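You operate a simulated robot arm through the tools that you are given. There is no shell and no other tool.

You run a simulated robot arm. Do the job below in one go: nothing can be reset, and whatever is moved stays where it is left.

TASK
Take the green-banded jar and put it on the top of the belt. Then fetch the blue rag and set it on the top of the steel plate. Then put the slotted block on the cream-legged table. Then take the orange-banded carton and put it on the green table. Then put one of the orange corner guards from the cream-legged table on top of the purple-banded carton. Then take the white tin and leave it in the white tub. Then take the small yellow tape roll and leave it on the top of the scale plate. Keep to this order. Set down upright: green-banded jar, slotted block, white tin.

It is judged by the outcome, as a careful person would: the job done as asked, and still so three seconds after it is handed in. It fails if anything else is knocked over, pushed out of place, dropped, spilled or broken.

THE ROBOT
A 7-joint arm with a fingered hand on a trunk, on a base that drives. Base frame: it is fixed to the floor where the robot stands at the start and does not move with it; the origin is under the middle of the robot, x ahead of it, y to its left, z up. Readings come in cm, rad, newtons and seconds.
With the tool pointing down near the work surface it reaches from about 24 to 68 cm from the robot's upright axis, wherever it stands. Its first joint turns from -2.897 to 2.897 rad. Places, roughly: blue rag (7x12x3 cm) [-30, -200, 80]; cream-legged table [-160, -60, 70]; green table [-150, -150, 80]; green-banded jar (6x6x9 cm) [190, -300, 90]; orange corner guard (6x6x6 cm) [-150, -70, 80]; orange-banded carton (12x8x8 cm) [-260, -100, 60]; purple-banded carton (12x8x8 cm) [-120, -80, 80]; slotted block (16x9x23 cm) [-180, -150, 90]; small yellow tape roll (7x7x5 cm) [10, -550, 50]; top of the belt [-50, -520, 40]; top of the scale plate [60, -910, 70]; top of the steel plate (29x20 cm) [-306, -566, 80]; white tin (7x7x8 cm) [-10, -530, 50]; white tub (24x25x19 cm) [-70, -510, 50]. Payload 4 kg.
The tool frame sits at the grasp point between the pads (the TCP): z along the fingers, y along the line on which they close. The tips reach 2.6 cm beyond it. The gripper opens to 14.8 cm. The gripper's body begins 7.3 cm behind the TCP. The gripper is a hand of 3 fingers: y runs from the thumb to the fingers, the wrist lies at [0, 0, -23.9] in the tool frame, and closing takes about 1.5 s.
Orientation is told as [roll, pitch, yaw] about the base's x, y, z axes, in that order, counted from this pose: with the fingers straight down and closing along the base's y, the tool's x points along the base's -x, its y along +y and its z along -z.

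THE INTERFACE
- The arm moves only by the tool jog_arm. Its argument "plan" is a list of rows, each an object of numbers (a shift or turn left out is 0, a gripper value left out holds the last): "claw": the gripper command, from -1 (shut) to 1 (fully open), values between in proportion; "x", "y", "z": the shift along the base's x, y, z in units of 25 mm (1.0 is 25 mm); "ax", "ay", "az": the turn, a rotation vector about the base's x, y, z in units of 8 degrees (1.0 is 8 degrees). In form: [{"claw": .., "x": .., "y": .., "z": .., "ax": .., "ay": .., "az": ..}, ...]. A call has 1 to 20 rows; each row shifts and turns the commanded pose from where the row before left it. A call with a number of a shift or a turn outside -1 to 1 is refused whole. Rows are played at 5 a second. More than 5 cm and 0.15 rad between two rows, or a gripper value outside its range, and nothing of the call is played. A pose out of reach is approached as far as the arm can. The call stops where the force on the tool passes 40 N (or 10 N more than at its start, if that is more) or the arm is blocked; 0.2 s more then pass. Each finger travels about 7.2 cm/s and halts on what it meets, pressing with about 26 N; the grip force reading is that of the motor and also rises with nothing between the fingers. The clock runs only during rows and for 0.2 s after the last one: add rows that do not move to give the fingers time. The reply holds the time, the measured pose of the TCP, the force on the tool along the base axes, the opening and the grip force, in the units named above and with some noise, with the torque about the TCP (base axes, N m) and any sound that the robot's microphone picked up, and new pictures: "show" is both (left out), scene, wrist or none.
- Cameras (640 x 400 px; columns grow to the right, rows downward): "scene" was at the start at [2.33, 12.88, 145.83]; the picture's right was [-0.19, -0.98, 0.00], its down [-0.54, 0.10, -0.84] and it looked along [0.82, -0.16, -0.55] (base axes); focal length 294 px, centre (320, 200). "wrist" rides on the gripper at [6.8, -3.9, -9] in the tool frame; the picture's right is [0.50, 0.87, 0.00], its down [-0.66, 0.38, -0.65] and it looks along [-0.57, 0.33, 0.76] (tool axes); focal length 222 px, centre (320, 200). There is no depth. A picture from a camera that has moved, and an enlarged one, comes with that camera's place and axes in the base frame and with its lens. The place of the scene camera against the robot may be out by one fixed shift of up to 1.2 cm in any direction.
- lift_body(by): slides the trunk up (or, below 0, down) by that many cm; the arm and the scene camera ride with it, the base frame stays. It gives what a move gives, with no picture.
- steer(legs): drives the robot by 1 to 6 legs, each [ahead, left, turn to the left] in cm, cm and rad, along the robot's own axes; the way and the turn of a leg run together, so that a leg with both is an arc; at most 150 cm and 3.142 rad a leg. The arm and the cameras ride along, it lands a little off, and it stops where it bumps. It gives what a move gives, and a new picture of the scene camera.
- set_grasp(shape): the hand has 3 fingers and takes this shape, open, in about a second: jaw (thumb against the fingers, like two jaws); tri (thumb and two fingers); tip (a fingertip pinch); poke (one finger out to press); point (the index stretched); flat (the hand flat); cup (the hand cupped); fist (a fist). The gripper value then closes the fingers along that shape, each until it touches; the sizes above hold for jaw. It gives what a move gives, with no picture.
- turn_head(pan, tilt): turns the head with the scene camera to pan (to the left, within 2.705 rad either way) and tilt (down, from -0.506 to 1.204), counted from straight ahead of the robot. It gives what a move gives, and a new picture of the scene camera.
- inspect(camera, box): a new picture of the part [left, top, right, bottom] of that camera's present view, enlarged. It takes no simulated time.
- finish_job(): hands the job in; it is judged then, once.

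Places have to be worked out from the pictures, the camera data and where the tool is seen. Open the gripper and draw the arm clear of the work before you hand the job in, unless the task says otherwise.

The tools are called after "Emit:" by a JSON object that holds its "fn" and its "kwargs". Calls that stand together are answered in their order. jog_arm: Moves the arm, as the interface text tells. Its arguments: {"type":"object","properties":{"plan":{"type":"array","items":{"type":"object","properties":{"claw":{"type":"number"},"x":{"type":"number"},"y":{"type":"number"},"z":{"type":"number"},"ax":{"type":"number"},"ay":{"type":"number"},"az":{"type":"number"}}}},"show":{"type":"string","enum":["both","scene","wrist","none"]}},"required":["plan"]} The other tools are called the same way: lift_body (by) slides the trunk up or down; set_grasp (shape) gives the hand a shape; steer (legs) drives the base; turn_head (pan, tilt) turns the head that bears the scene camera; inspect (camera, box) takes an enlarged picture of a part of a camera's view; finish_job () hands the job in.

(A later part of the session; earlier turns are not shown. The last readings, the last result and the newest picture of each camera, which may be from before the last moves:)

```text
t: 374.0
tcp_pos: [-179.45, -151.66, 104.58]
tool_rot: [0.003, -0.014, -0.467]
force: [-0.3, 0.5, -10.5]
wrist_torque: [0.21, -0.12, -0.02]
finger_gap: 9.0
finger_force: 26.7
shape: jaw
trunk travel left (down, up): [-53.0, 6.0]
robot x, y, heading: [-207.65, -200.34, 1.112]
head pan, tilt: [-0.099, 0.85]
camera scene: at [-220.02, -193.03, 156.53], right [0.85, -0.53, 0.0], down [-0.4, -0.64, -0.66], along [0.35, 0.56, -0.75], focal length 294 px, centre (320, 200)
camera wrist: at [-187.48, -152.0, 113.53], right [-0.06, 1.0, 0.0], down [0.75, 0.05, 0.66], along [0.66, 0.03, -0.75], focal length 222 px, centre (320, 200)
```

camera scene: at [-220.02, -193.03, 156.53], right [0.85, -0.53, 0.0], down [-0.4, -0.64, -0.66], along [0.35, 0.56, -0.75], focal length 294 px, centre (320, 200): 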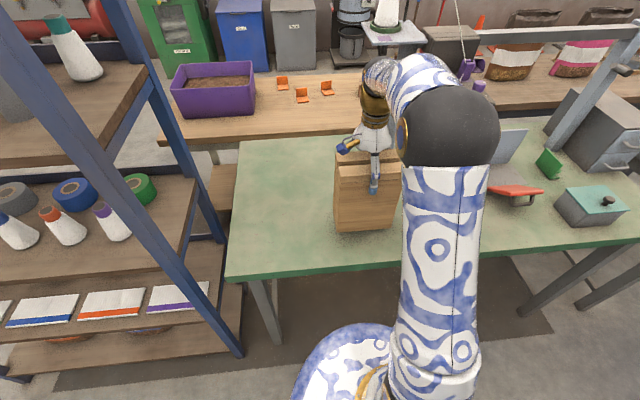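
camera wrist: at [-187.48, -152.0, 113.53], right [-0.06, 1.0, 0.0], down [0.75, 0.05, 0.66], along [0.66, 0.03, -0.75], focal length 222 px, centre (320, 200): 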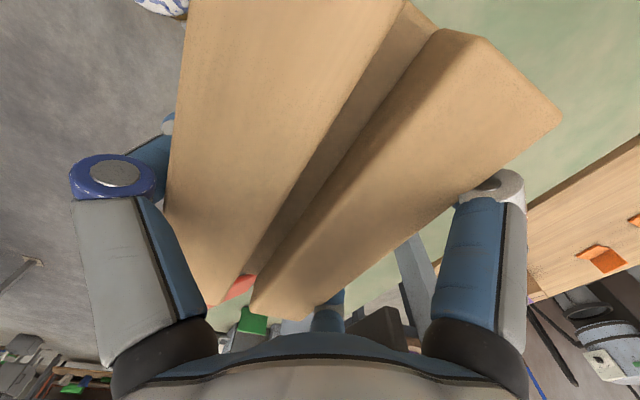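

The block is up (about 1 kg) and steady. I'll raise it well above the table, bring it in toward me, and then turn to face along the aisle.

Emit:
{"fn": "jog_arm", "kwargs": {"plan": [{"z": 0.8}, {"z": 0.8}, {"z": 0.8}, {"z": 0.8}, {"z": 0.6, "x": -0.4, "y": -0.75}, {"x": -0.45, "y": -0.85}, {"x": -0.45, "y": -0.85}, {"x": -0.45, "y": -0.85}, {"x": -0.45, "y": -0.85}, {"x": -0.45, "y": -0.85}, {"x": -0.45, "y": -0.85}, {"x": -0.45, "y": -0.85}, {"x": -0.45, "y": -0.85}, {}], "show": "both"}}

```text
t: 377.0
tcp_pos: [-189.51, -170.39, 114.03]
tool_rot: [0.004, -0.013, -0.465]
force: [0.2, -0.4, -11.2]
wrist_torque: [0.19, -0.09, 0.03]
finger_gap: 8.92
finger_force: 25.9
shape: jaw
trunk travel left (down, up): [-53.0, 6.0]
robot x, y, heading: [-207.97, -200.27, 1.113]
head pan, tilt: [-0.099, 0.85]
camera scene: at [-220.04, -193.07, 156.53], right [0.85, -0.53, 0.0], down [-0.4, -0.64, -0.66], along [0.35, 0.56, -0.75], focal length 294 px, centre (320, 200)
camera wrist: at [-197.44, -170.86, 122.95], right [-0.06, 1.0, 0.0], down [0.75, 0.05, 0.66], along [0.66, 0.03, -0.75], focal length 222 px, centre (320, 200)
```

scene: 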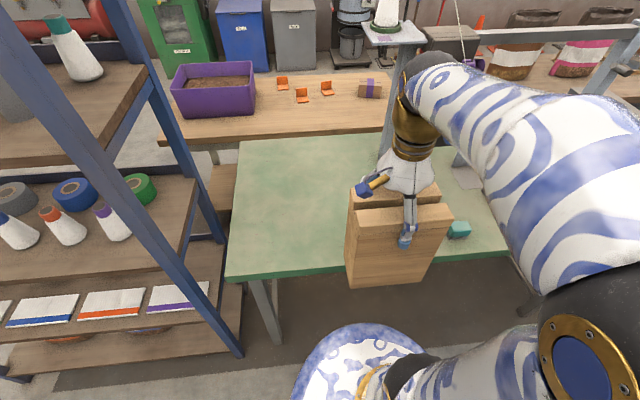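
wrist: 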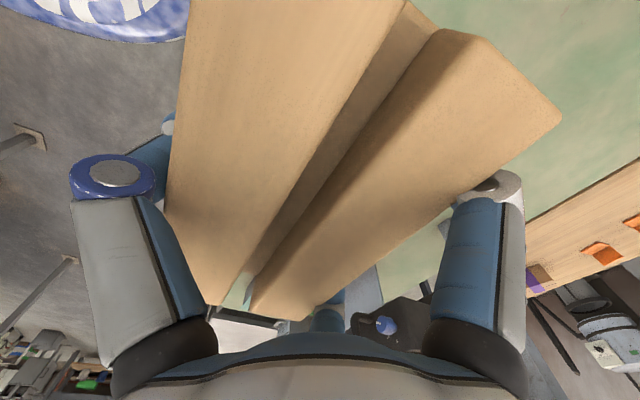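

The block hangs steady above the trunk plate. I'll turn left to face along the aisle and drive past the rack to the gap before the paint table.

Emit:
{"fn": "steer", "kwargs": {"legs": [[0, 0, 1.565]]}}

Emit:
{"fn": "steer", "kwargs": {"legs": [[149, -3, 0], [46, 0, 0]]}}

Emit:
{"fn": "turn_head", "kwargs": {"pan": -1.3, "tilt": 0.5}}

```text
t: 381.2
tcp_pos: [-237.6, -182.07, 114.07]
tool_rot: [0.004, -0.013, 1.091]
force: [0.1, 0.1, -13.2]
wrist_torque: [0.13, 0.17, -0.02]
finger_gap: 8.9
finger_force: 25.8
shape: jaw
trunk travel left (down, up): [-53.0, 6.0]
robot x, y, heading: [-207.84, -200.43, 2.668]
head pan, tilt: [-0.099, 0.85]
camera scene: at [-216.18, -213.01, 156.53], right [0.54, 0.84, 0.0], down [0.63, -0.41, -0.66], along [-0.56, 0.36, -0.75], focal length 294 px, centre (320, 200)
```

scene: 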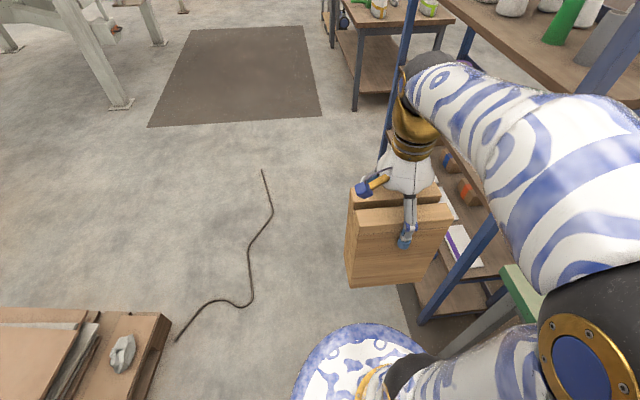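

```text
t: 391.1
tcp_pos: [-415.7, -91.25, 113.96]
tool_rot: [0.003, -0.013, 1.113]
force: [0.1, -0.3, -11.8]
wrist_torque: [0.11, 0.18, 0.02]
finger_gap: 8.91
finger_force: 26.3
shape: jaw
trunk travel left (down, up): [-53.0, 6.0]
robot x, y, heading: [-385.24, -109.2, 2.693]
head pan, tilt: [-0.099, 0.85]
camera scene: at [-393.75, -121.74, 156.52], right [0.52, 0.85, 0.0], down [0.64, -0.39, -0.66], along [-0.56, 0.34, -0.75], focal length 294 px, centre (320, 200)
```

scene: 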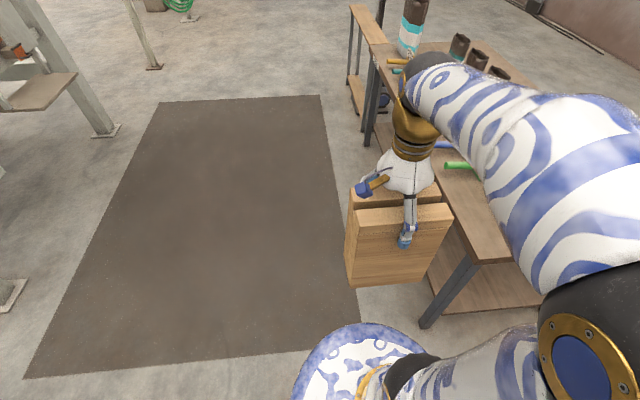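

```text
t: 392.6
tcp_pos: [-415.73, -91.26, 114.09]
tool_rot: [0.003, -0.015, 1.113]
force: [0.6, -0.7, -11.9]
wrist_torque: [0.1, 0.15, 0.01]
finger_gap: 8.92
finger_force: 25.8
shape: jaw
trunk travel left (down, up): [-53.0, 6.0]
robot x, y, heading: [-385.15, -108.93, 2.692]
head pan, tilt: [-1.3, 0.499]
camera scene: at [-385.42, -116.89, 159.53], right [0.98, -0.18, 0.0], down [-0.09, -0.47, -0.88], along [0.16, 0.86, -0.48], focal length 294 px, centre (320, 200)
```

scene: 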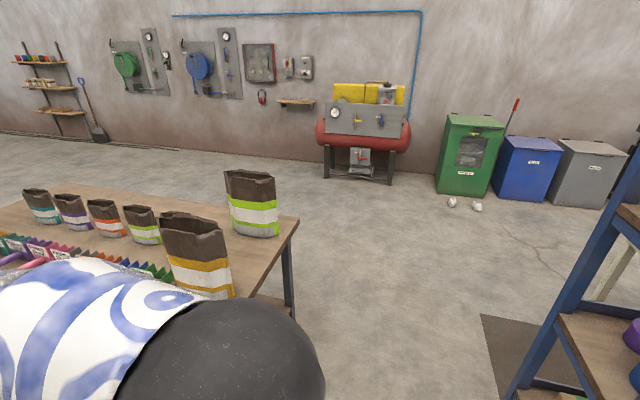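

The gap between rack and paint table is clear and leads to the wall aisle. I'll turn right to face it and drive through.

Emit:
{"fn": "steer", "kwargs": {"legs": [[0, 0, -1.585]]}}

Emit:
{"fn": "turn_head", "kwargs": {"pan": 0.0, "tilt": 0.7}}

```text
t: 396.8
tcp_pos: [-367.11, -79.01, 113.99]
tool_rot: [0.004, -0.012, -0.469]
force: [-0.2, 0.7, -11.8]
wrist_torque: [0.19, -0.1, -0.02]
finger_gap: 8.87
finger_force: 25.5
shape: jaw
trunk travel left (down, up): [-53.0, 6.0]
robot x, y, heading: [-385.3, -109.16, 1.108]
head pan, tilt: [-1.3, 0.499]
camera scene: at [-393.04, -109.97, 159.53], right [-0.19, -0.98, 0.0], down [-0.47, 0.09, -0.88], along [0.86, -0.17, -0.48], focal length 294 px, centre (320, 200)
```

scene: 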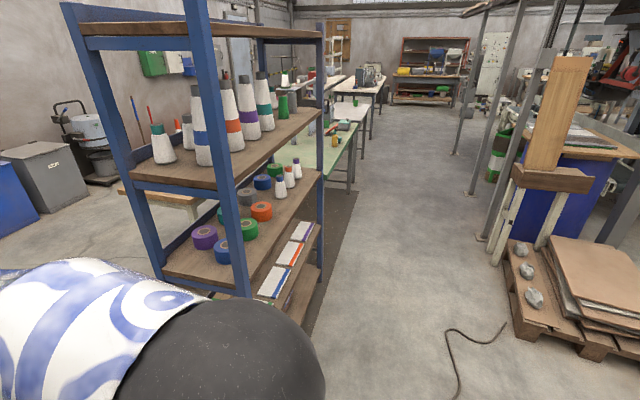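

```text
t: 398.3
tcp_pos: [-367.13, -79.06, 114.11]
tool_rot: [0.004, -0.012, -0.471]
force: [0.3, -1.0, -11.5]
wrist_torque: [0.16, -0.1, 0.03]
finger_gap: 8.89
finger_force: 26.2
shape: jaw
trunk travel left (down, up): [-53.0, 6.0]
robot x, y, heading: [-385.39, -109.19, 1.115]
head pan, tilt: [0.0, 0.7]
camera scene: at [-398.18, -100.64, 157.75], right [0.89, -0.45, 0.0], down [-0.29, -0.58, -0.76], along [0.34, 0.68, -0.64], focal length 294 px, centre (320, 200)
```

scene: 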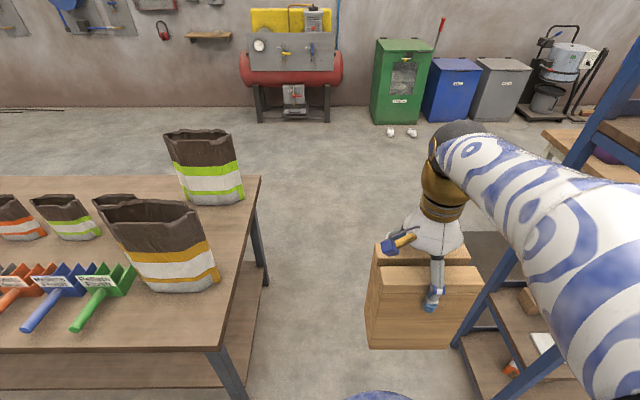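

Table edge is 41 cm to my left and the rack 56 cm to my right; I'll shift right 7 cm while driving ahead.

Emit:
{"fn": "steer", "kwargs": {"legs": [[60, -7, 0], [145, 0, 0]]}}

Emit:
{"fn": "steer", "kwargs": {"legs": [[22, 0, -1.575]]}}

Emit:
{"fn": "turn_head", "kwargs": {"pan": -0.5, "tilt": 0.45}}

```text
t: 408.5
tcp_pos: [-266.85, 99.66, 114.02]
tool_rot: [0.004, -0.013, -0.493]
force: [0.4, 0.5, -12.3]
wrist_torque: [0.18, -0.12, 0.02]
finger_gap: 8.89
finger_force: 26.3
shape: jaw
trunk travel left (down, up): [-53.0, 6.0]
robot x, y, heading: [-285.78, 70.19, 1.081]
head pan, tilt: [0.0, 0.7]
camera scene: at [-298.33, 78.93, 157.75], right [0.88, -0.47, 0.0], down [-0.3, -0.57, -0.76], along [0.36, 0.68, -0.64], focal length 294 px, centre (320, 200)
```

scene: 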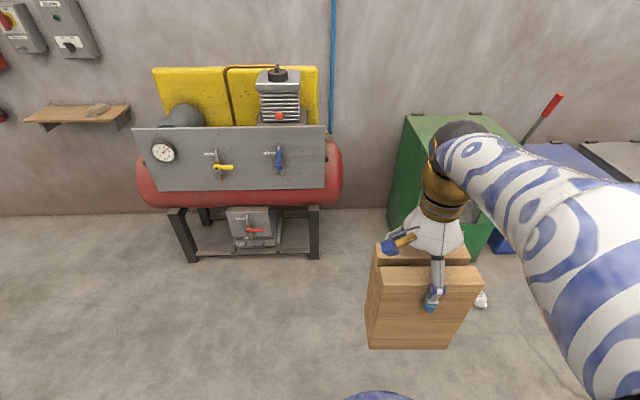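

```text
t: 412.7
tcp_pos: [-237.81, 56.9, 114.05]
tool_rot: [0.004, -0.014, -2.063]
force: [-0.4, 0.7, -11.5]
wrist_torque: [-0.12, -0.2, -0.02]
finger_gap: 8.83
finger_force: 26.4
shape: jaw
trunk travel left (down, up): [-53.0, 6.0]
robot x, y, heading: [-267.51, 75.49, -0.483]
head pan, tilt: [0.0, 0.7]
cut short: leg 1
camera scene: at [-258.5, 87.4, 157.75], right [-0.47, -0.88, 0.0], down [-0.57, 0.3, -0.76], along [0.68, -0.36, -0.64], focal length 294 px, centre (320, 200)
```

scene: 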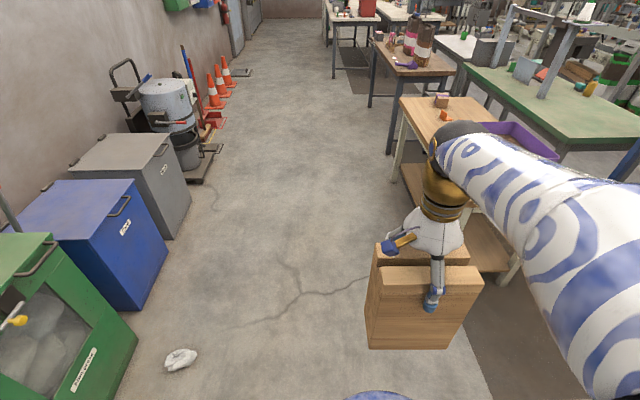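

```text
t: 413.6
tcp_pos: [-237.76, 56.8, 113.89]
tool_rot: [0.003, -0.013, -2.062]
force: [-1.0, 0.1, -11.6]
wrist_torque: [-0.11, -0.19, -0.02]
finger_gap: 8.83
finger_force: 25.5
shape: jaw
trunk travel left (down, up): [-53.0, 6.0]
robot x, y, heading: [-267.49, 75.53, -0.49]
head pan, tilt: [-0.499, 0.45]
camera scene: at [-260.92, 83.72, 159.97], right [-0.83, -0.55, 0.0], down [-0.24, 0.36, -0.9], along [0.5, -0.75, -0.44], focal length 294 px, centre (320, 200)
```

scene: 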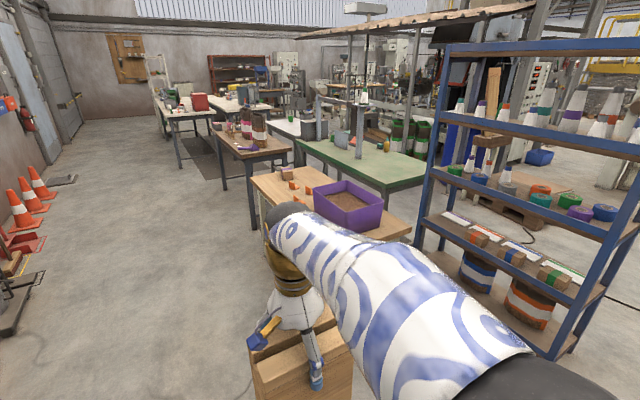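

I'm in the wall aisle with the cream table ahead on my right. I'll drive along to the far half of it, keeping between the table and the cabinets, then turn to face the table.

Emit:
{"fn": "steer", "kwargs": {"legs": [[147, 12, 0], [46, 0, 0]]}}

Emit:
{"fn": "steer", "kwargs": {"legs": [[0, 0, -1.55]]}}

Emit:
{"fn": "turn_head", "kwargs": {"pan": 0.0, "tilt": 0.75}}

```text
t: 423.2
tcp_pos: [-65.41, -24.05, 113.91]
tool_rot: [0.004, -0.013, -2.078]
force: [-0.4, 0.2, -12.1]
wrist_torque: [-0.13, -0.14, 0.01]
finger_gap: 8.84
finger_force: 25.9
shape: jaw
trunk travel left (down, up): [-53.0, 6.0]
robot x, y, heading: [-94.73, -4.87, -0.499]
head pan, tilt: [-0.499, 0.45]
camera scene: at [-88.13, 3.19, 159.97], right [-0.84, -0.54, 0.0], down [-0.24, 0.37, -0.9], along [0.49, -0.76, -0.44], focal length 294 px, centre (320, 200)
```

scene: 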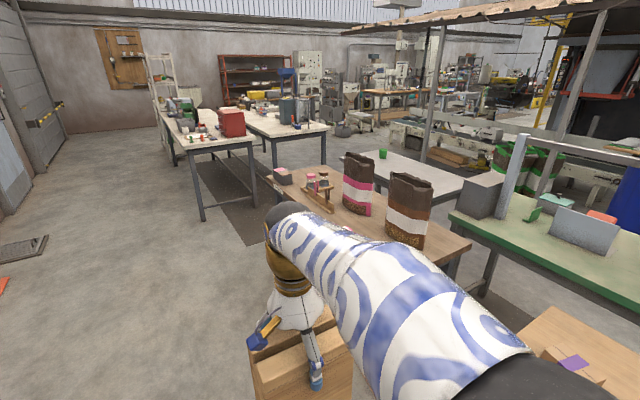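

```text
t: 427.3
tcp_pos: [-113.17, -34.58, 114.11]
tool_rot: [0.004, -0.014, 2.668]
force: [0.5, -0.3, -11.4]
wrist_torque: [-0.18, 0.12, -0.02]
finger_gap: 8.79
finger_force: 25.8
shape: jaw
trunk travel left (down, up): [-53.0, 6.0]
robot x, y, heading: [-94.67, -4.87, -2.035]
head pan, tilt: [-0.499, 0.45]
camera scene: at [-86.6, -11.88, 159.97], right [-0.57, 0.82, 0.0], down [0.36, 0.25, -0.9], along [-0.74, -0.51, -0.44], focal length 294 px, centre (320, 200)
```

scene: 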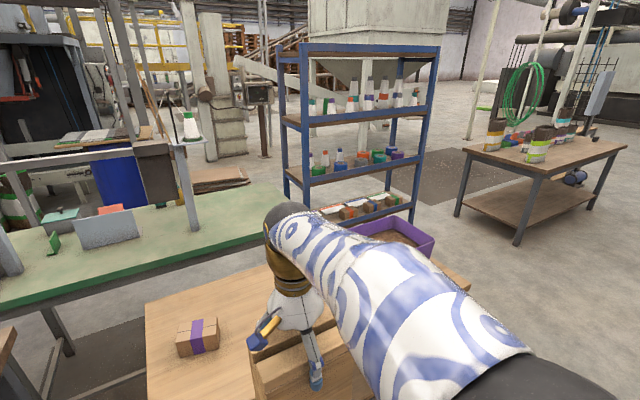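

```text
t: 428.3
tcp_pos: [-113.22, -34.55, 113.89]
tool_rot: [0.004, -0.013, 2.668]
force: [-0.1, 0.0, -12.7]
wrist_torque: [-0.2, 0.12, 0.0]
finger_gap: 8.79
finger_force: 26.4
shape: jaw
trunk travel left (down, up): [-53.0, 6.0]
robot x, y, heading: [-94.47, -4.62, -2.036]
head pan, tilt: [0.0, 0.75]
camera scene: at [-82.78, -14.06, 157.33], right [-0.89, 0.45, 0.0], down [0.31, 0.61, -0.73], along [-0.33, -0.65, -0.68], focal length 294 px, centre (320, 200)
```

scene: 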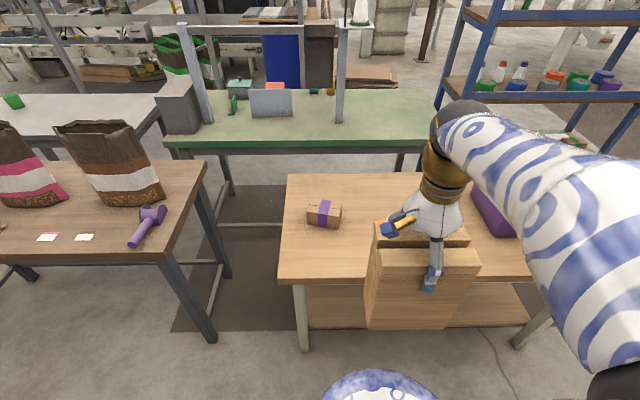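

The cream table's front edge is 55 cm ahead, with the purple-banded carton about 81 ahead and 13 left. There's free space at the front between carton and edge; I'll roll ahead 28 cm and left 14 cm so the block hangs over it.

Emit:
{"fn": "steer", "kwargs": {"legs": [[28, 14, 0]]}}

Emit:
{"fn": "turn_head", "kwargs": {"pan": -0.15, "tilt": 1.0}}

```text
t: 430.4
tcp_pos: [-113.91, -66.35, 113.92]
tool_rot: [0.002, -0.015, 2.662]
force: [0.5, 0.6, -12.0]
wrist_torque: [-0.17, 0.11, 0.03]
finger_gap: 8.81
finger_force: 25.8
shape: jaw
trunk travel left (down, up): [-53.0, 6.0]
robot x, y, heading: [-95.18, -36.3, -2.045]
head pan, tilt: [0.0, 0.75]
camera scene: at [-83.37, -46.0, 157.32], right [-0.89, 0.46, 0.0], down [0.31, 0.61, -0.73], along [-0.33, -0.65, -0.68], focal length 294 px, centre (320, 200)
```

scene: 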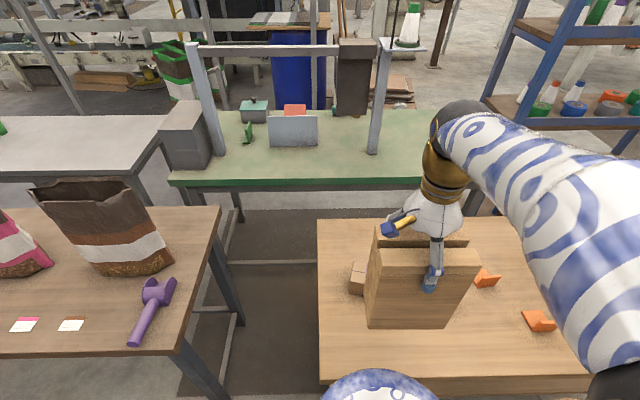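

```text
t: 431.1
tcp_pos: [-113.87, -66.34, 113.92]
tool_rot: [0.003, -0.014, 2.66]
force: [0.1, -1.2, -11.6]
wrist_torque: [-0.19, 0.09, -0.02]
finger_gap: 8.83
finger_force: 26.2
shape: jaw
trunk travel left (down, up): [-53.0, 6.0]
robot x, y, heading: [-95.39, -36.4, -2.049]
head pan, tilt: [-0.15, 1.0]
camera scene: at [-83.66, -44.22, 155.42], right [-0.81, 0.58, 0.0], down [0.49, 0.68, -0.54], along [-0.32, -0.44, -0.84], focal length 294 px, centre (320, 200)
```

scene: 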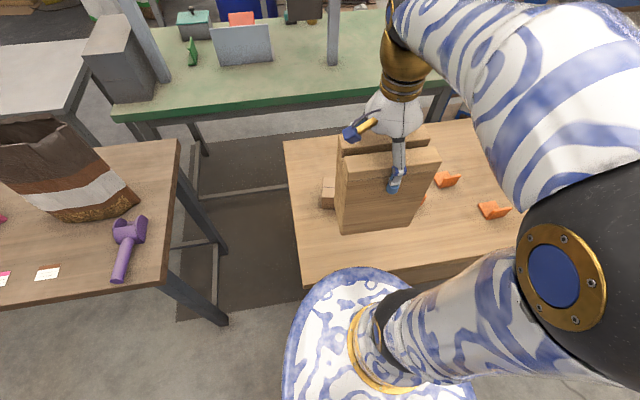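

Guards lie at about [-153,-67], [-155,-50] and [-140,-66], clear of where the block will go. I'll push it 2.5 cm further from the edge and lower to a few centimetres above the table.

Emit:
{"fn": "jog_arm", "kwargs": {"plan": [{"x": -0.24, "y": -0.45, "z": -0.5}, {"x": -0.24, "y": -0.45, "z": -0.8}, {"z": -0.9}, {"z": -0.9}, {"z": -0.9}, {"z": -0.9}, {"z": -0.9}, {}], "show": "both"}}

```text
t: 432.9
tcp_pos: [-115.21, -68.53, 99.41]
tool_rot: [0.002, -0.014, 2.66]
force: [0.3, 0.0, -12.0]
wrist_torque: [-0.19, 0.13, 0.02]
finger_gap: 8.76
finger_force: 25.9
shape: jaw
trunk travel left (down, up): [-53.0, 6.0]
robot x, y, heading: [-95.37, -36.53, -2.048]
head pan, tilt: [-0.15, 1.0]
camera scene: at [-83.66, -44.23, 155.42], right [-0.81, 0.59, 0.0], down [0.49, 0.68, -0.54], along [-0.32, -0.44, -0.84], focal length 294 px, centre (320, 200)
camera wrist: at [-107.25, -68.23, 108.4], right [0.04, -1.0, 0.0], down [-0.75, -0.03, 0.66], along [-0.66, -0.02, -0.75], focal length 222 px, centre (320, 200)
```

scene: 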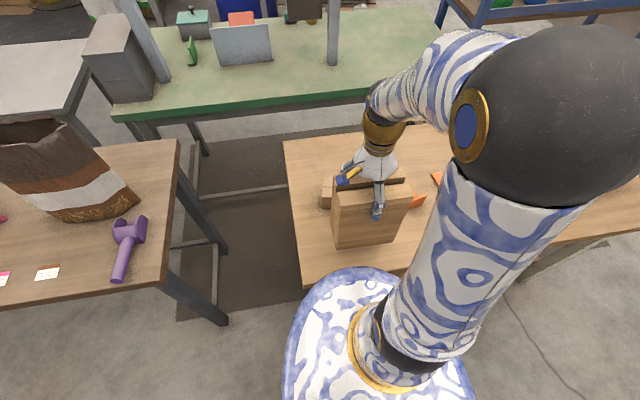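
wrist: 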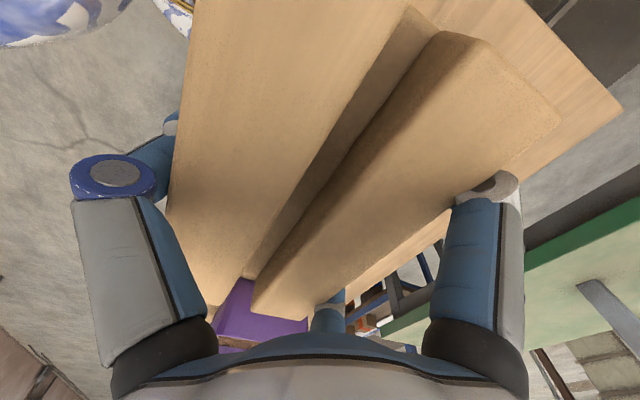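

The block clears the carton and the front edge. Lowering slowly to contact.

Emit:
{"fn": "jog_arm", "kwargs": {"plan": [{"z": -0.4}, {"z": -0.4}, {"z": -0.3}, {"z": -0.2}, {}], "show": "none"}}

Emit:
{"fn": "jog_arm", "kwargs": {"plan": [{"z": -0.12}, {"z": -0.12}, {"z": -0.12}, {}], "show": "none"}}

```text
t: 434.1
tcp_pos: [-114.97, -68.46, 96.17]
tool_rot: [0.0, -0.014, 2.66]
force: [0.3, 0.1, -11.5]
wrist_torque: [-0.24, 0.12, -0.03]
finger_gap: 8.77
finger_force: 25.7
shape: jaw
trunk travel left (down, up): [-53.0, 6.0]
robot x, y, heading: [-95.53, -36.45, -2.041]
head pan, tilt: [-0.15, 1.0]
```

```text
t: 435.1
tcp_pos: [-115.12, -68.39, 95.29]
tool_rot: [0.0, -0.012, 2.66]
force: [-1.0, -0.1, -12.0]
wrist_torque: [-0.16, 0.12, 0.01]
finger_gap: 8.77
finger_force: 25.8
shape: jaw
trunk travel left (down, up): [-53.0, 6.0]
robot x, y, heading: [-95.14, -36.63, -2.048]
head pan, tilt: [-0.15, 1.0]
```

Emit:
{"fn": "jog_arm", "kwargs": {"plan": [{"z": -0.12}, {"z": -0.12}, {"z": -0.12}, {}], "show": "none"}}

Emit:
{"fn": "jog_arm", "kwargs": {"plan": [{"z": -0.1}, {"z": -0.1}, {"z": -0.1}, {}], "show": "scene"}}

```text
t: 436.1
tcp_pos: [-115.06, -68.48, 94.36]
tool_rot: [0.003, -0.013, 2.66]
force: [0.3, 0.2, -11.4]
wrist_torque: [-0.22, 0.13, -0.02]
finger_gap: 8.77
finger_force: 26.0
shape: jaw
trunk travel left (down, up): [-53.0, 6.0]
robot x, y, heading: [-95.27, -36.48, -2.051]
head pan, tilt: [-0.15, 1.0]
```

```text
t: 437.1
tcp_pos: [-115.07, -68.57, 93.7]
tool_rot: [0.001, -0.015, 2.66]
force: [-0.4, -1.2, -12.0]
wrist_torque: [-0.16, 0.12, 0.02]
finger_gap: 8.73
finger_force: 26.1
shape: jaw
trunk travel left (down, up): [-53.0, 6.0]
robot x, y, heading: [-95.31, -36.15, -2.048]
head pan, tilt: [-0.15, 1.0]
camera scene: at [-83.66, -44.23, 155.42], right [-0.81, 0.59, 0.0], down [0.49, 0.68, -0.54], along [-0.32, -0.44, -0.84], focal length 294 px, centre (320, 200)
```

scene: 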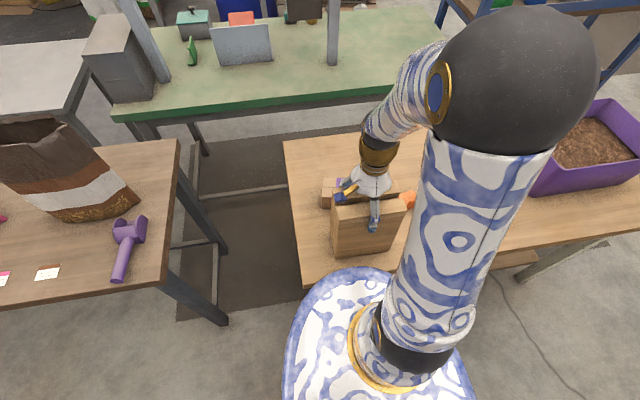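

Still no contact at 93.7; I'll continue lowering gently.

Emit:
{"fn": "jog_arm", "kwargs": {"plan": [{"z": -0.1}, {"z": -0.1}, {"z": -0.1}, {}], "show": "none"}}

Emit:
{"fn": "jog_arm", "kwargs": {"plan": [{"z": -0.1}, {"z": -0.1}, {"z": -0.1}, {}], "show": "wrist"}}

```text
t: 438.1
tcp_pos: [-115.14, -68.41, 93.0]
tool_rot: [0.004, -0.012, 2.66]
force: [0.9, 2.2, 14.4]
wrist_torque: [-0.38, 0.11, 0.03]
finger_gap: 8.74
finger_force: 26.4
shape: jaw
trunk travel left (down, up): [-53.0, 6.0]
robot x, y, heading: [-95.23, -35.93, -2.048]
head pan, tilt: [-0.15, 1.0]
```

```text
t: 438.7
tcp_pos: [-115.04, -68.35, 92.84]
tool_rot: [0.007, -0.013, 2.66]
force: [2.7, 6.9, 34.1]
wrist_torque: [0.16, -0.08, 0.02]
finger_gap: 8.62
finger_force: 25.9
shape: jaw
trunk travel left (down, up): [-53.0, 6.0]
robot x, y, heading: [-95.38, -36.67, -2.043]
head pan, tilt: [-0.15, 1.0]
stopped in row 2: the force on the tool passed its limit at 43 N (the readings are from after the stop); the commanded pose is now the measured one
camera wrist: at [-107.1, -67.98, 101.7], right [0.04, -1.0, 0.0], down [-0.75, -0.03, 0.67], along [-0.67, -0.03, -0.75], focal length 222 px, centre (320, 200)
```

wrist: 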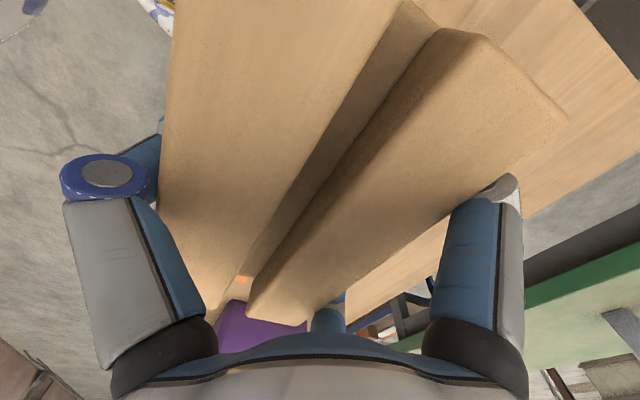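

The block has landed (table top near z=72.5). I'll ease off and open the fingers.

Emit:
{"fn": "jog_arm", "kwargs": {"plan": [{"z": 0.12}, {}, {"claw": 0.5}, {}, {}, {"claw": 1.0}, {}, {}, {}], "show": "both"}}

```text
t: 440.7
tcp_pos: [-115.08, -68.48, 92.95]
tool_rot: [0.004, -0.014, 2.661]
force: [2.3, 4.5, 11.6]
wrist_torque: [0.42, -0.17, 0.03]
finger_gap: 14.67
finger_force: 0.1
shape: jaw
trunk travel left (down, up): [-53.0, 6.0]
robot x, y, heading: [-94.99, -36.54, -2.043]
head pan, tilt: [-0.15, 1.0]
camera scene: at [-83.55, -44.04, 155.42], right [-0.81, 0.59, 0.0], down [0.49, 0.68, -0.54], along [-0.32, -0.44, -0.84], focal length 294 px, centre (320, 200)
camera wrist: at [-107.13, -68.06, 101.87], right [0.04, -1.0, 0.0], down [-0.75, -0.03, 0.67], along [-0.66, -0.03, -0.75], focal length 222 px, centre (320, 200)
```

scene: 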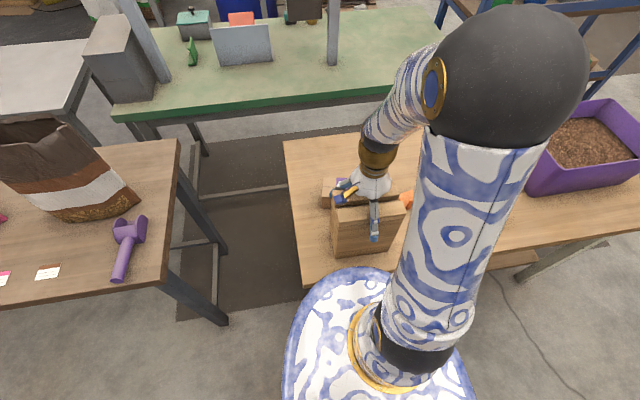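
wrist: 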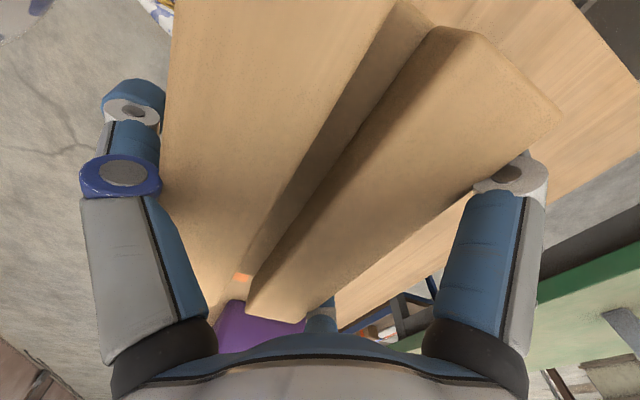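

Fingers open. I'll raise the hand straight up off the block.

Emit:
{"fn": "jog_arm", "kwargs": {"plan": [{"z": 0.2}, {"z": 0.3}, {"z": 0.5}, {"z": 0.8}, {"z": 1}, {"z": 1}, {"z": 1}, {"z": 1}, {"z": 1}, {"z": 1}, {}], "show": "both"}}

```text
t: 443.1
tcp_pos: [-114.97, -68.3, 112.42]
tool_rot: [0.003, -0.013, 2.66]
force: [0.0, -0.4, -0.2]
wrist_torque: [0.0, -0.04, 0.01]
finger_gap: 14.82
finger_force: 0.1
shape: jaw
trunk travel left (down, up): [-53.0, 6.0]
robot x, y, heading: [-95.63, -36.58, -2.044]
head pan, tilt: [-0.15, 1.0]
camera scene: at [-83.62, -44.15, 155.42], right [-0.81, 0.59, 0.0], down [0.49, 0.68, -0.54], along [-0.32, -0.44, -0.84], focal length 294 px, centre (320, 200)
camera wrist: at [-107.1, -68.01, 121.34], right [0.04, -1.0, 0.0], down [-0.75, -0.03, 0.66], along [-0.66, -0.03, -0.75], focal length 222 px, centre (320, 200)
```

scene: 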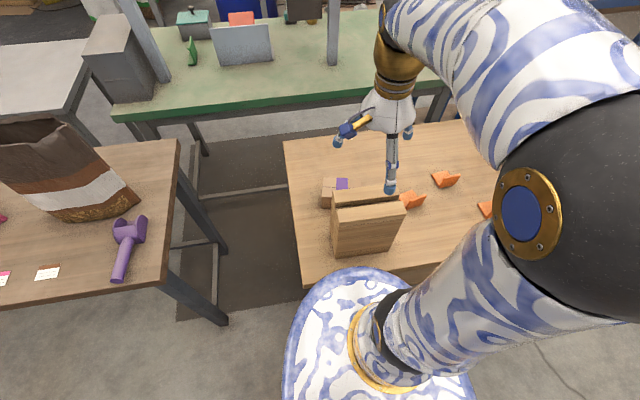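
wrist: 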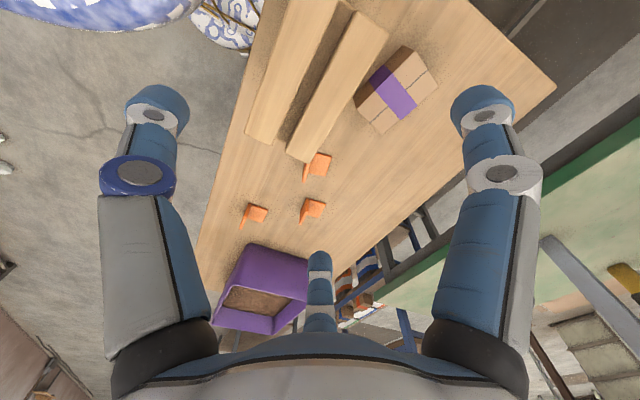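

The block stands upright on the cream table, well clear of the carton and guards. Next is the orange-banded carton on the rack; I'll back away and slide right to the rack's wall side for a look.

Emit:
{"fn": "steer", "kwargs": {"legs": [[-35, 0, 0], [0, -136, 0]]}}

Emit:
{"fn": "turn_head", "kwargs": {"pan": 0.05, "tilt": 0.5}}

```text
t: 451.8
tcp_pos: [-221.49, 25.72, 112.25]
tool_rot: [0.003, -0.014, 2.645]
force: [-0.7, 0.2, -0.2]
wrist_torque: [-0.01, -0.02, 0.0]
finger_gap: 14.83
finger_force: 0.0
shape: jaw
trunk travel left (down, up): [-53.0, 6.0]
robot x, y, heading: [-201.64, 57.35, -2.062]
head pan, tilt: [-0.15, 1.0]
camera scene: at [-189.75, 49.47, 155.42], right [-0.8, 0.6, 0.0], down [0.5, 0.68, -0.54], along [-0.32, -0.43, -0.84], focal length 294 px, centre (320, 200)
```

scene: 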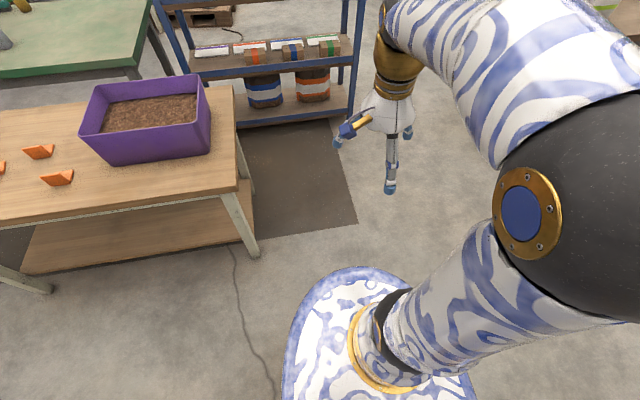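

```text
t: 452.8
tcp_pos: [-221.41, 25.7, 112.37]
tool_rot: [0.003, -0.015, 2.644]
force: [0.6, 0.4, 0.9]
wrist_torque: [0.01, -0.01, 0.02]
finger_gap: 14.78
finger_force: 0.1
shape: jaw
trunk travel left (down, up): [-53.0, 6.0]
robot x, y, heading: [-201.33, 57.16, -2.062]
head pan, tilt: [0.051, 0.499]
camera scene: at [-189.44, 46.82, 159.52], right [-0.91, 0.42, 0.0], down [0.2, 0.43, -0.88], along [-0.37, -0.79, -0.48], focal length 294 px, centre (320, 200)
```

scene: 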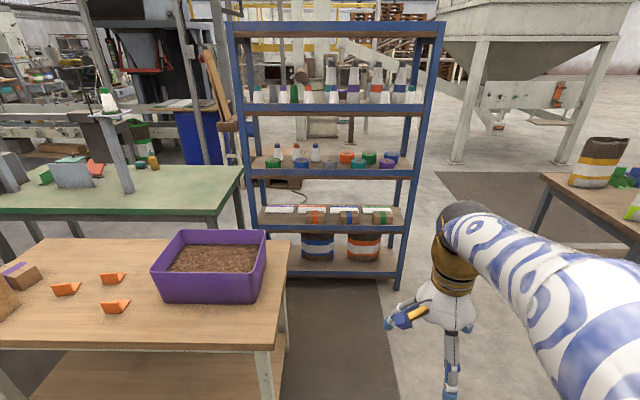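

The cartons are on the shelf second from the bottom, the orange-banded one leftmost. I'll zoom in for details.

Emit:
{"fn": "inspect", "kwargs": {"camera": "scene", "box": [240, 140, 420, 280]}}

```text
2.86 times, centred on (330, 210) of scene
camera zoom: at [-189.44, 46.82, 159.52], right [-0.91, 0.42, 0.0], down [0.2, 0.43, -0.88], along [-0.37, -0.79, -0.48], focal length 840 px, centre (291, 171)
```

zoom: 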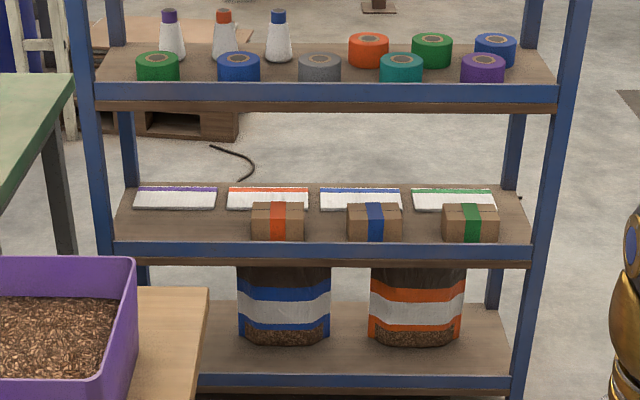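

The orange-banded carton sits right behind the front rail of its shelf, 8 cm deep and 12 cm wide, shelf about z=56 with the next shelf's underside near z=88. I'll have to enter with the tool tilted about 25°. First I'll move up beside the cream table's end.

Emit:
{"fn": "steer", "kwargs": {"legs": [[0, -4, 0.028], [95, 0, 0]]}}

Emit:
{"fn": "turn_head", "kwargs": {"pan": 0.5, "tilt": 0.8}}

```text
t: 458.2
tcp_pos: [-266.14, -58.85, 112.35]
tool_rot: [0.004, -0.013, 2.681]
force: [-0.8, 0.0, 0.2]
wrist_torque: [-0.02, 0.0, 0.0]
finger_gap: 14.79
finger_force: 0.0
shape: jaw
trunk travel left (down, up): [-53.0, 6.0]
robot x, y, heading: [-246.88, -26.62, -2.026]
head pan, tilt: [0.051, 0.499]
camera scene: at [-234.93, -36.65, 159.53], right [-0.92, 0.39, 0.0], down [0.19, 0.44, -0.88], along [-0.34, -0.81, -0.48], focal length 294 px, centre (320, 200)
```

scene: 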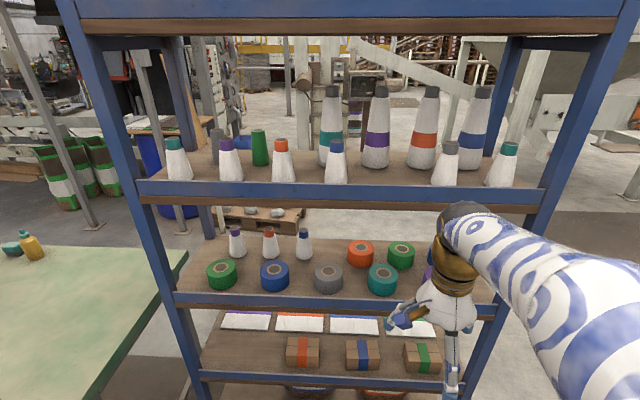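

```text
t: 459.1
tcp_pos: [-266.13, -58.95, 112.41]
tool_rot: [0.003, -0.015, 2.679]
force: [-0.4, 0.2, 0.2]
wrist_torque: [-0.03, 0.01, -0.02]
finger_gap: 14.79
finger_force: 0.2
shape: jaw
trunk travel left (down, up): [-53.0, 6.0]
robot x, y, heading: [-246.67, -26.58, -2.019]
head pan, tilt: [0.499, 0.799]
camera scene: at [-231.0, -36.33, 156.94], right [-1.0, -0.04, 0.0], down [-0.03, 0.72, -0.7], along [0.03, -0.7, -0.72], focal length 294 px, centre (320, 200)
```

scene: 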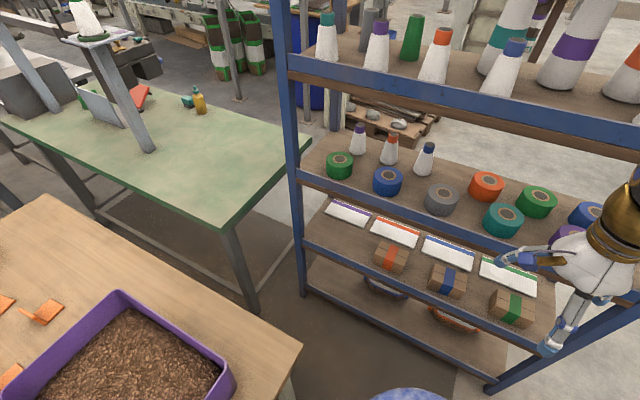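

The rack is right in front of me. I'll zoom in on the carton shelf from a straight view to measure heights precisely.

Emit:
{"fn": "turn_head", "kwargs": {"pan": 0.05, "tilt": 0.75}}

Emit:
{"fn": "inspect", "kwargs": {"camera": "scene", "box": [180, 170, 420, 320]}}

```text
t: 460.0
tcp_pos: [-266.14, -58.83, 112.4]
tool_rot: [0.002, -0.014, 2.68]
force: [-0.2, 1.0, 0.7]
wrist_torque: [0.0, -0.02, 0.03]
finger_gap: 14.81
finger_force: 0.0
shape: jaw
trunk travel left (down, up): [-53.0, 6.0]
robot x, y, heading: [-247.02, -26.28, -2.025]
head pan, tilt: [0.051, 0.75]
camera scene: at [-234.6, -35.89, 157.33], right [-0.92, 0.39, 0.0], down [0.27, 0.63, -0.73], along [-0.29, -0.67, -0.68], focal length 294 px, centre (320, 200)
```

scene: 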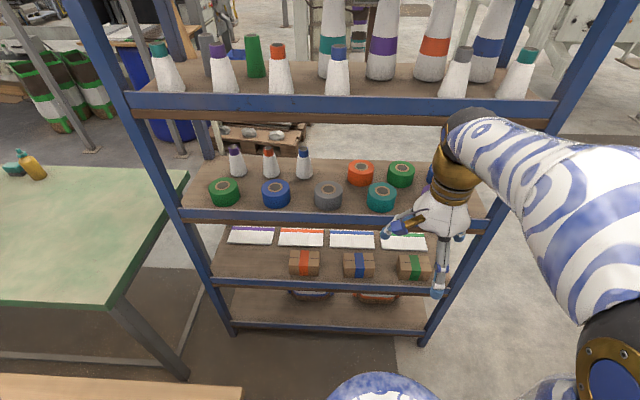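

```text
2.67 times, centred on (300, 245) of scene
camera zoom: at [-234.6, -35.89, 157.33], right [-0.92, 0.39, 0.0], down [0.27, 0.63, -0.73], along [-0.29, -0.67, -0.68], focal length 784 px, centre (373, 80)
```

zoom: 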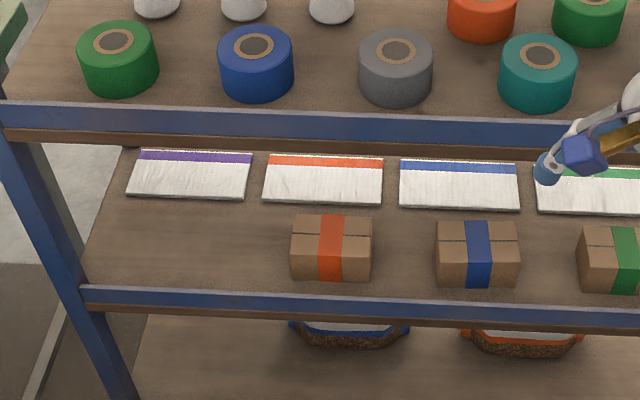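

I need finer detail on the carton's shape; zooming more.

Emit:
{"fn": "inspect", "kwargs": {"camera": "scene", "box": [270, 235, 350, 285]}}

```text
8.00 times, centred on (310, 260) of scene
camera zoom: at [-234.6, -35.89, 157.33], right [-0.92, 0.39, 0.0], down [0.27, 0.63, -0.73], along [-0.29, -0.67, -0.68], focal length 2351 px, centre (400, -280)
```

zoom: 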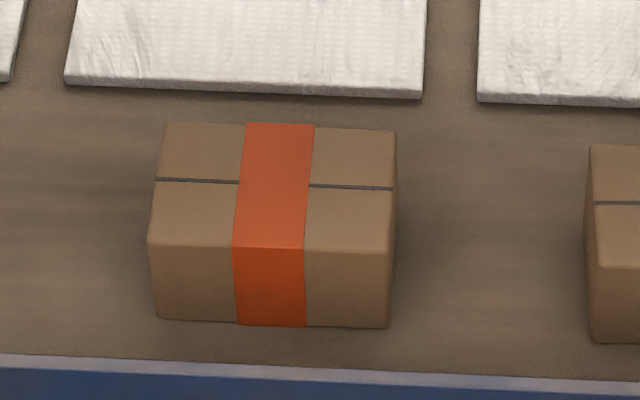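

The carton is about 12 × 7.2 × 6.5 cm at [-256,-101.7], shelf z≈55.5, next shelf's underside about z=87. I'll lower the trunk, tilt the tool 28° forward, and bring the hand in line with the carton while still well outside the rack.

Emit:
{"fn": "lift_body", "kwargs": {"by": -32}}

Emit:
{"fn": "jog_arm", "kwargs": {"plan": [{"x": 0.9, "y": 0.15, "az": 0.1}, {"x": 0.9, "y": 0.15, "ax": -0.78, "ay": 0.4}, {"x": 0.9, "y": 0.15, "ax": -0.78, "ay": 0.4}, {"x": 0.9, "y": 0.1, "ax": -0.78, "ay": 0.4}, {"x": 0.9, "ax": -0.78, "ay": 0.4}, {"x": 0.9}, {"x": 0.9, "y": -0.2}, {"x": 0.9, "y": -0.3}, {"x": 0.9, "y": -0.3}, {"x": 0.9, "y": -0.3}, {"x": 0.9, "y": -0.3}, {}], "show": "both"}}

```text
t: 463.2
tcp_pos: [-266.3, -58.79, 80.44]
tool_rot: [0.005, -0.014, 2.68]
force: [-0.6, 0.1, 0.2]
wrist_torque: [0.01, -0.01, 0.0]
finger_gap: 14.79
finger_force: 0.0
shape: jaw
trunk travel left (down, up): [-21.0, 38.0]
robot x, y, heading: [-247.13, -26.41, -2.024]
head pan, tilt: [0.051, 0.75]
```

```text
t: 464.5
tcp_pos: [-254.83, -57.72, 76.05]
tool_rot: [0.304, -0.029, 2.669]
force: [-0.5, -0.3, -0.1]
wrist_torque: [-0.03, -0.02, 0.0]
finger_gap: 14.8
finger_force: 0.1
shape: jaw
trunk travel left (down, up): [-21.0, 38.0]
robot x, y, heading: [-247.25, -26.22, -2.024]
head pan, tilt: [0.051, 0.75]
stopped in row 6: the arm was blocked; the commanded pose is now the measured one
camera scene: at [-234.62, -35.88, 125.51], right [-0.92, 0.39, 0.0], down [0.27, 0.63, -0.73], along [-0.29, -0.67, -0.68], focal length 294 px, centre (320, 200)
camera wrist: at [-245.86, -55.07, 83.22], right [0.08, -0.97, 0.25], down [-0.64, 0.14, 0.76], along [-0.77, -0.22, -0.61], focal length 222 px, centre (320, 200)
```

scene: 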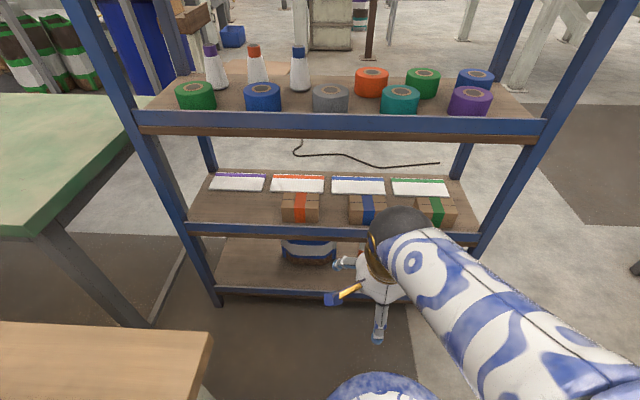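
wrist: 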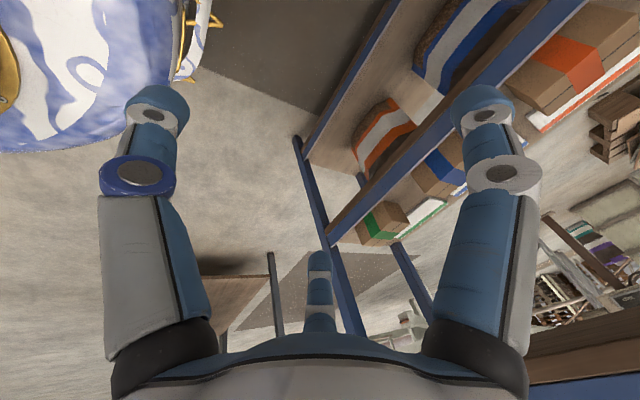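

The arm stopped because the tilted wrist came too close to my own trunk. I'll extend the hand forward away from the body first and finish the tilt there.

Emit:
{"fn": "jog_arm", "kwargs": {"plan": [{"x": -0.43, "y": -0.9}, {"x": -0.43, "y": -0.9}, {"x": -0.43, "y": -0.9}, {"x": -0.43, "y": -0.9}, {"x": -0.2, "y": -0.4, "ax": -0.6, "ay": 0.3}, {"ax": -0.58, "ay": 0.3}, {}], "show": "both"}}

```text
t: 466.1
tcp_pos: [-259.76, -67.61, 75.84]
tool_rot: [0.495, -0.028, 2.669]
force: [-0.9, 0.3, -0.5]
wrist_torque: [0.02, 0.01, 0.02]
finger_gap: 14.8
finger_force: 0.0
shape: jaw
trunk travel left (down, up): [-21.0, 38.0]
robot x, y, heading: [-247.17, -26.33, -2.029]
head pan, tilt: [0.051, 0.75]
camera scene: at [-234.61, -35.89, 125.33], right [-0.92, 0.39, 0.0], down [0.27, 0.63, -0.73], along [-0.29, -0.67, -0.68], focal length 294 px, centre (320, 200)
camera wrist: at [-250.06, -63.89, 81.73], right [0.11, -0.91, 0.4], down [-0.57, 0.27, 0.77], along [-0.81, -0.31, -0.49], focal length 222 px, centre (320, 200)
```

scene: 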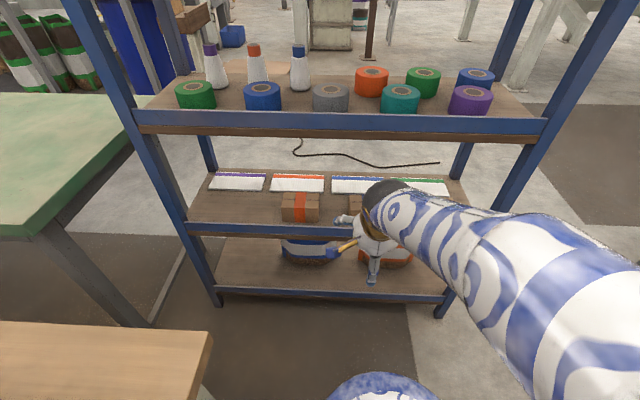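
wrist: 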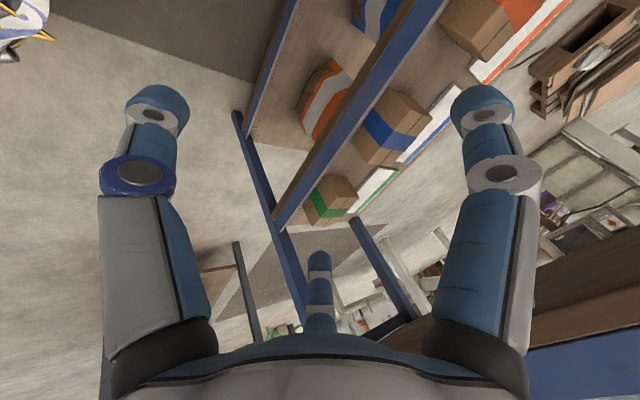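

The tilt is right (28°, pointing into the rack). From this lower camera I'll re-measure the carton and shelf heights.

Emit:
{"fn": "turn_head", "kwargs": {"pan": 0.05, "tilt": 0.5}}

Emit:
{"fn": "inspect", "kwargs": {"camera": "scene", "box": [250, 180, 410, 330]}}

```text
t: 466.9
tcp_pos: [-259.62, -67.68, 75.84]
tool_rot: [0.494, -0.03, 2.665]
force: [0.1, -0.4, 0.2]
wrist_torque: [0.02, -0.01, -0.02]
finger_gap: 14.77
finger_force: 0.1
shape: jaw
trunk travel left (down, up): [-21.0, 38.0]
robot x, y, heading: [-247.47, -26.77, -2.025]
head pan, tilt: [0.051, 0.499]
camera scene: at [-234.93, -36.64, 127.52], right [-0.92, 0.39, 0.0], down [0.19, 0.44, -0.88], along [-0.34, -0.81, -0.48], focal length 294 px, centre (320, 200)
```

scene: 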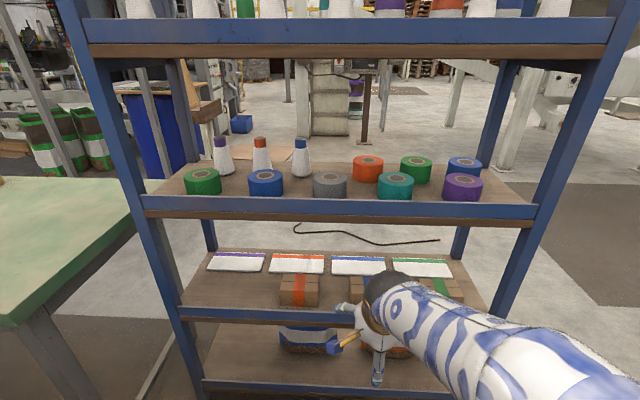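

```text
2.67 times, centred on (330, 255) of scene
camera zoom: at [-234.93, -36.64, 127.52], right [-0.92, 0.39, 0.0], down [0.19, 0.44, -0.88], along [-0.34, -0.81, -0.48], focal length 784 px, centre (293, 53)
```

zoom: 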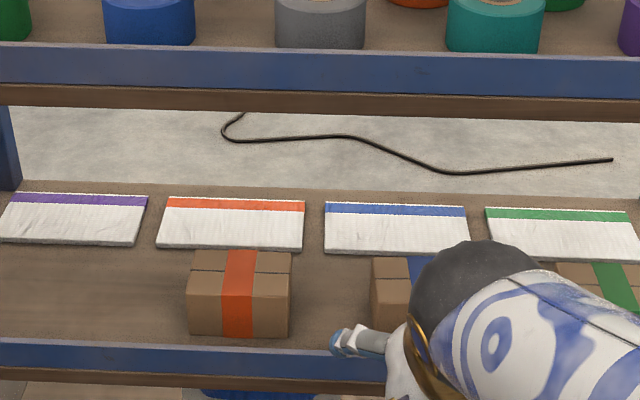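

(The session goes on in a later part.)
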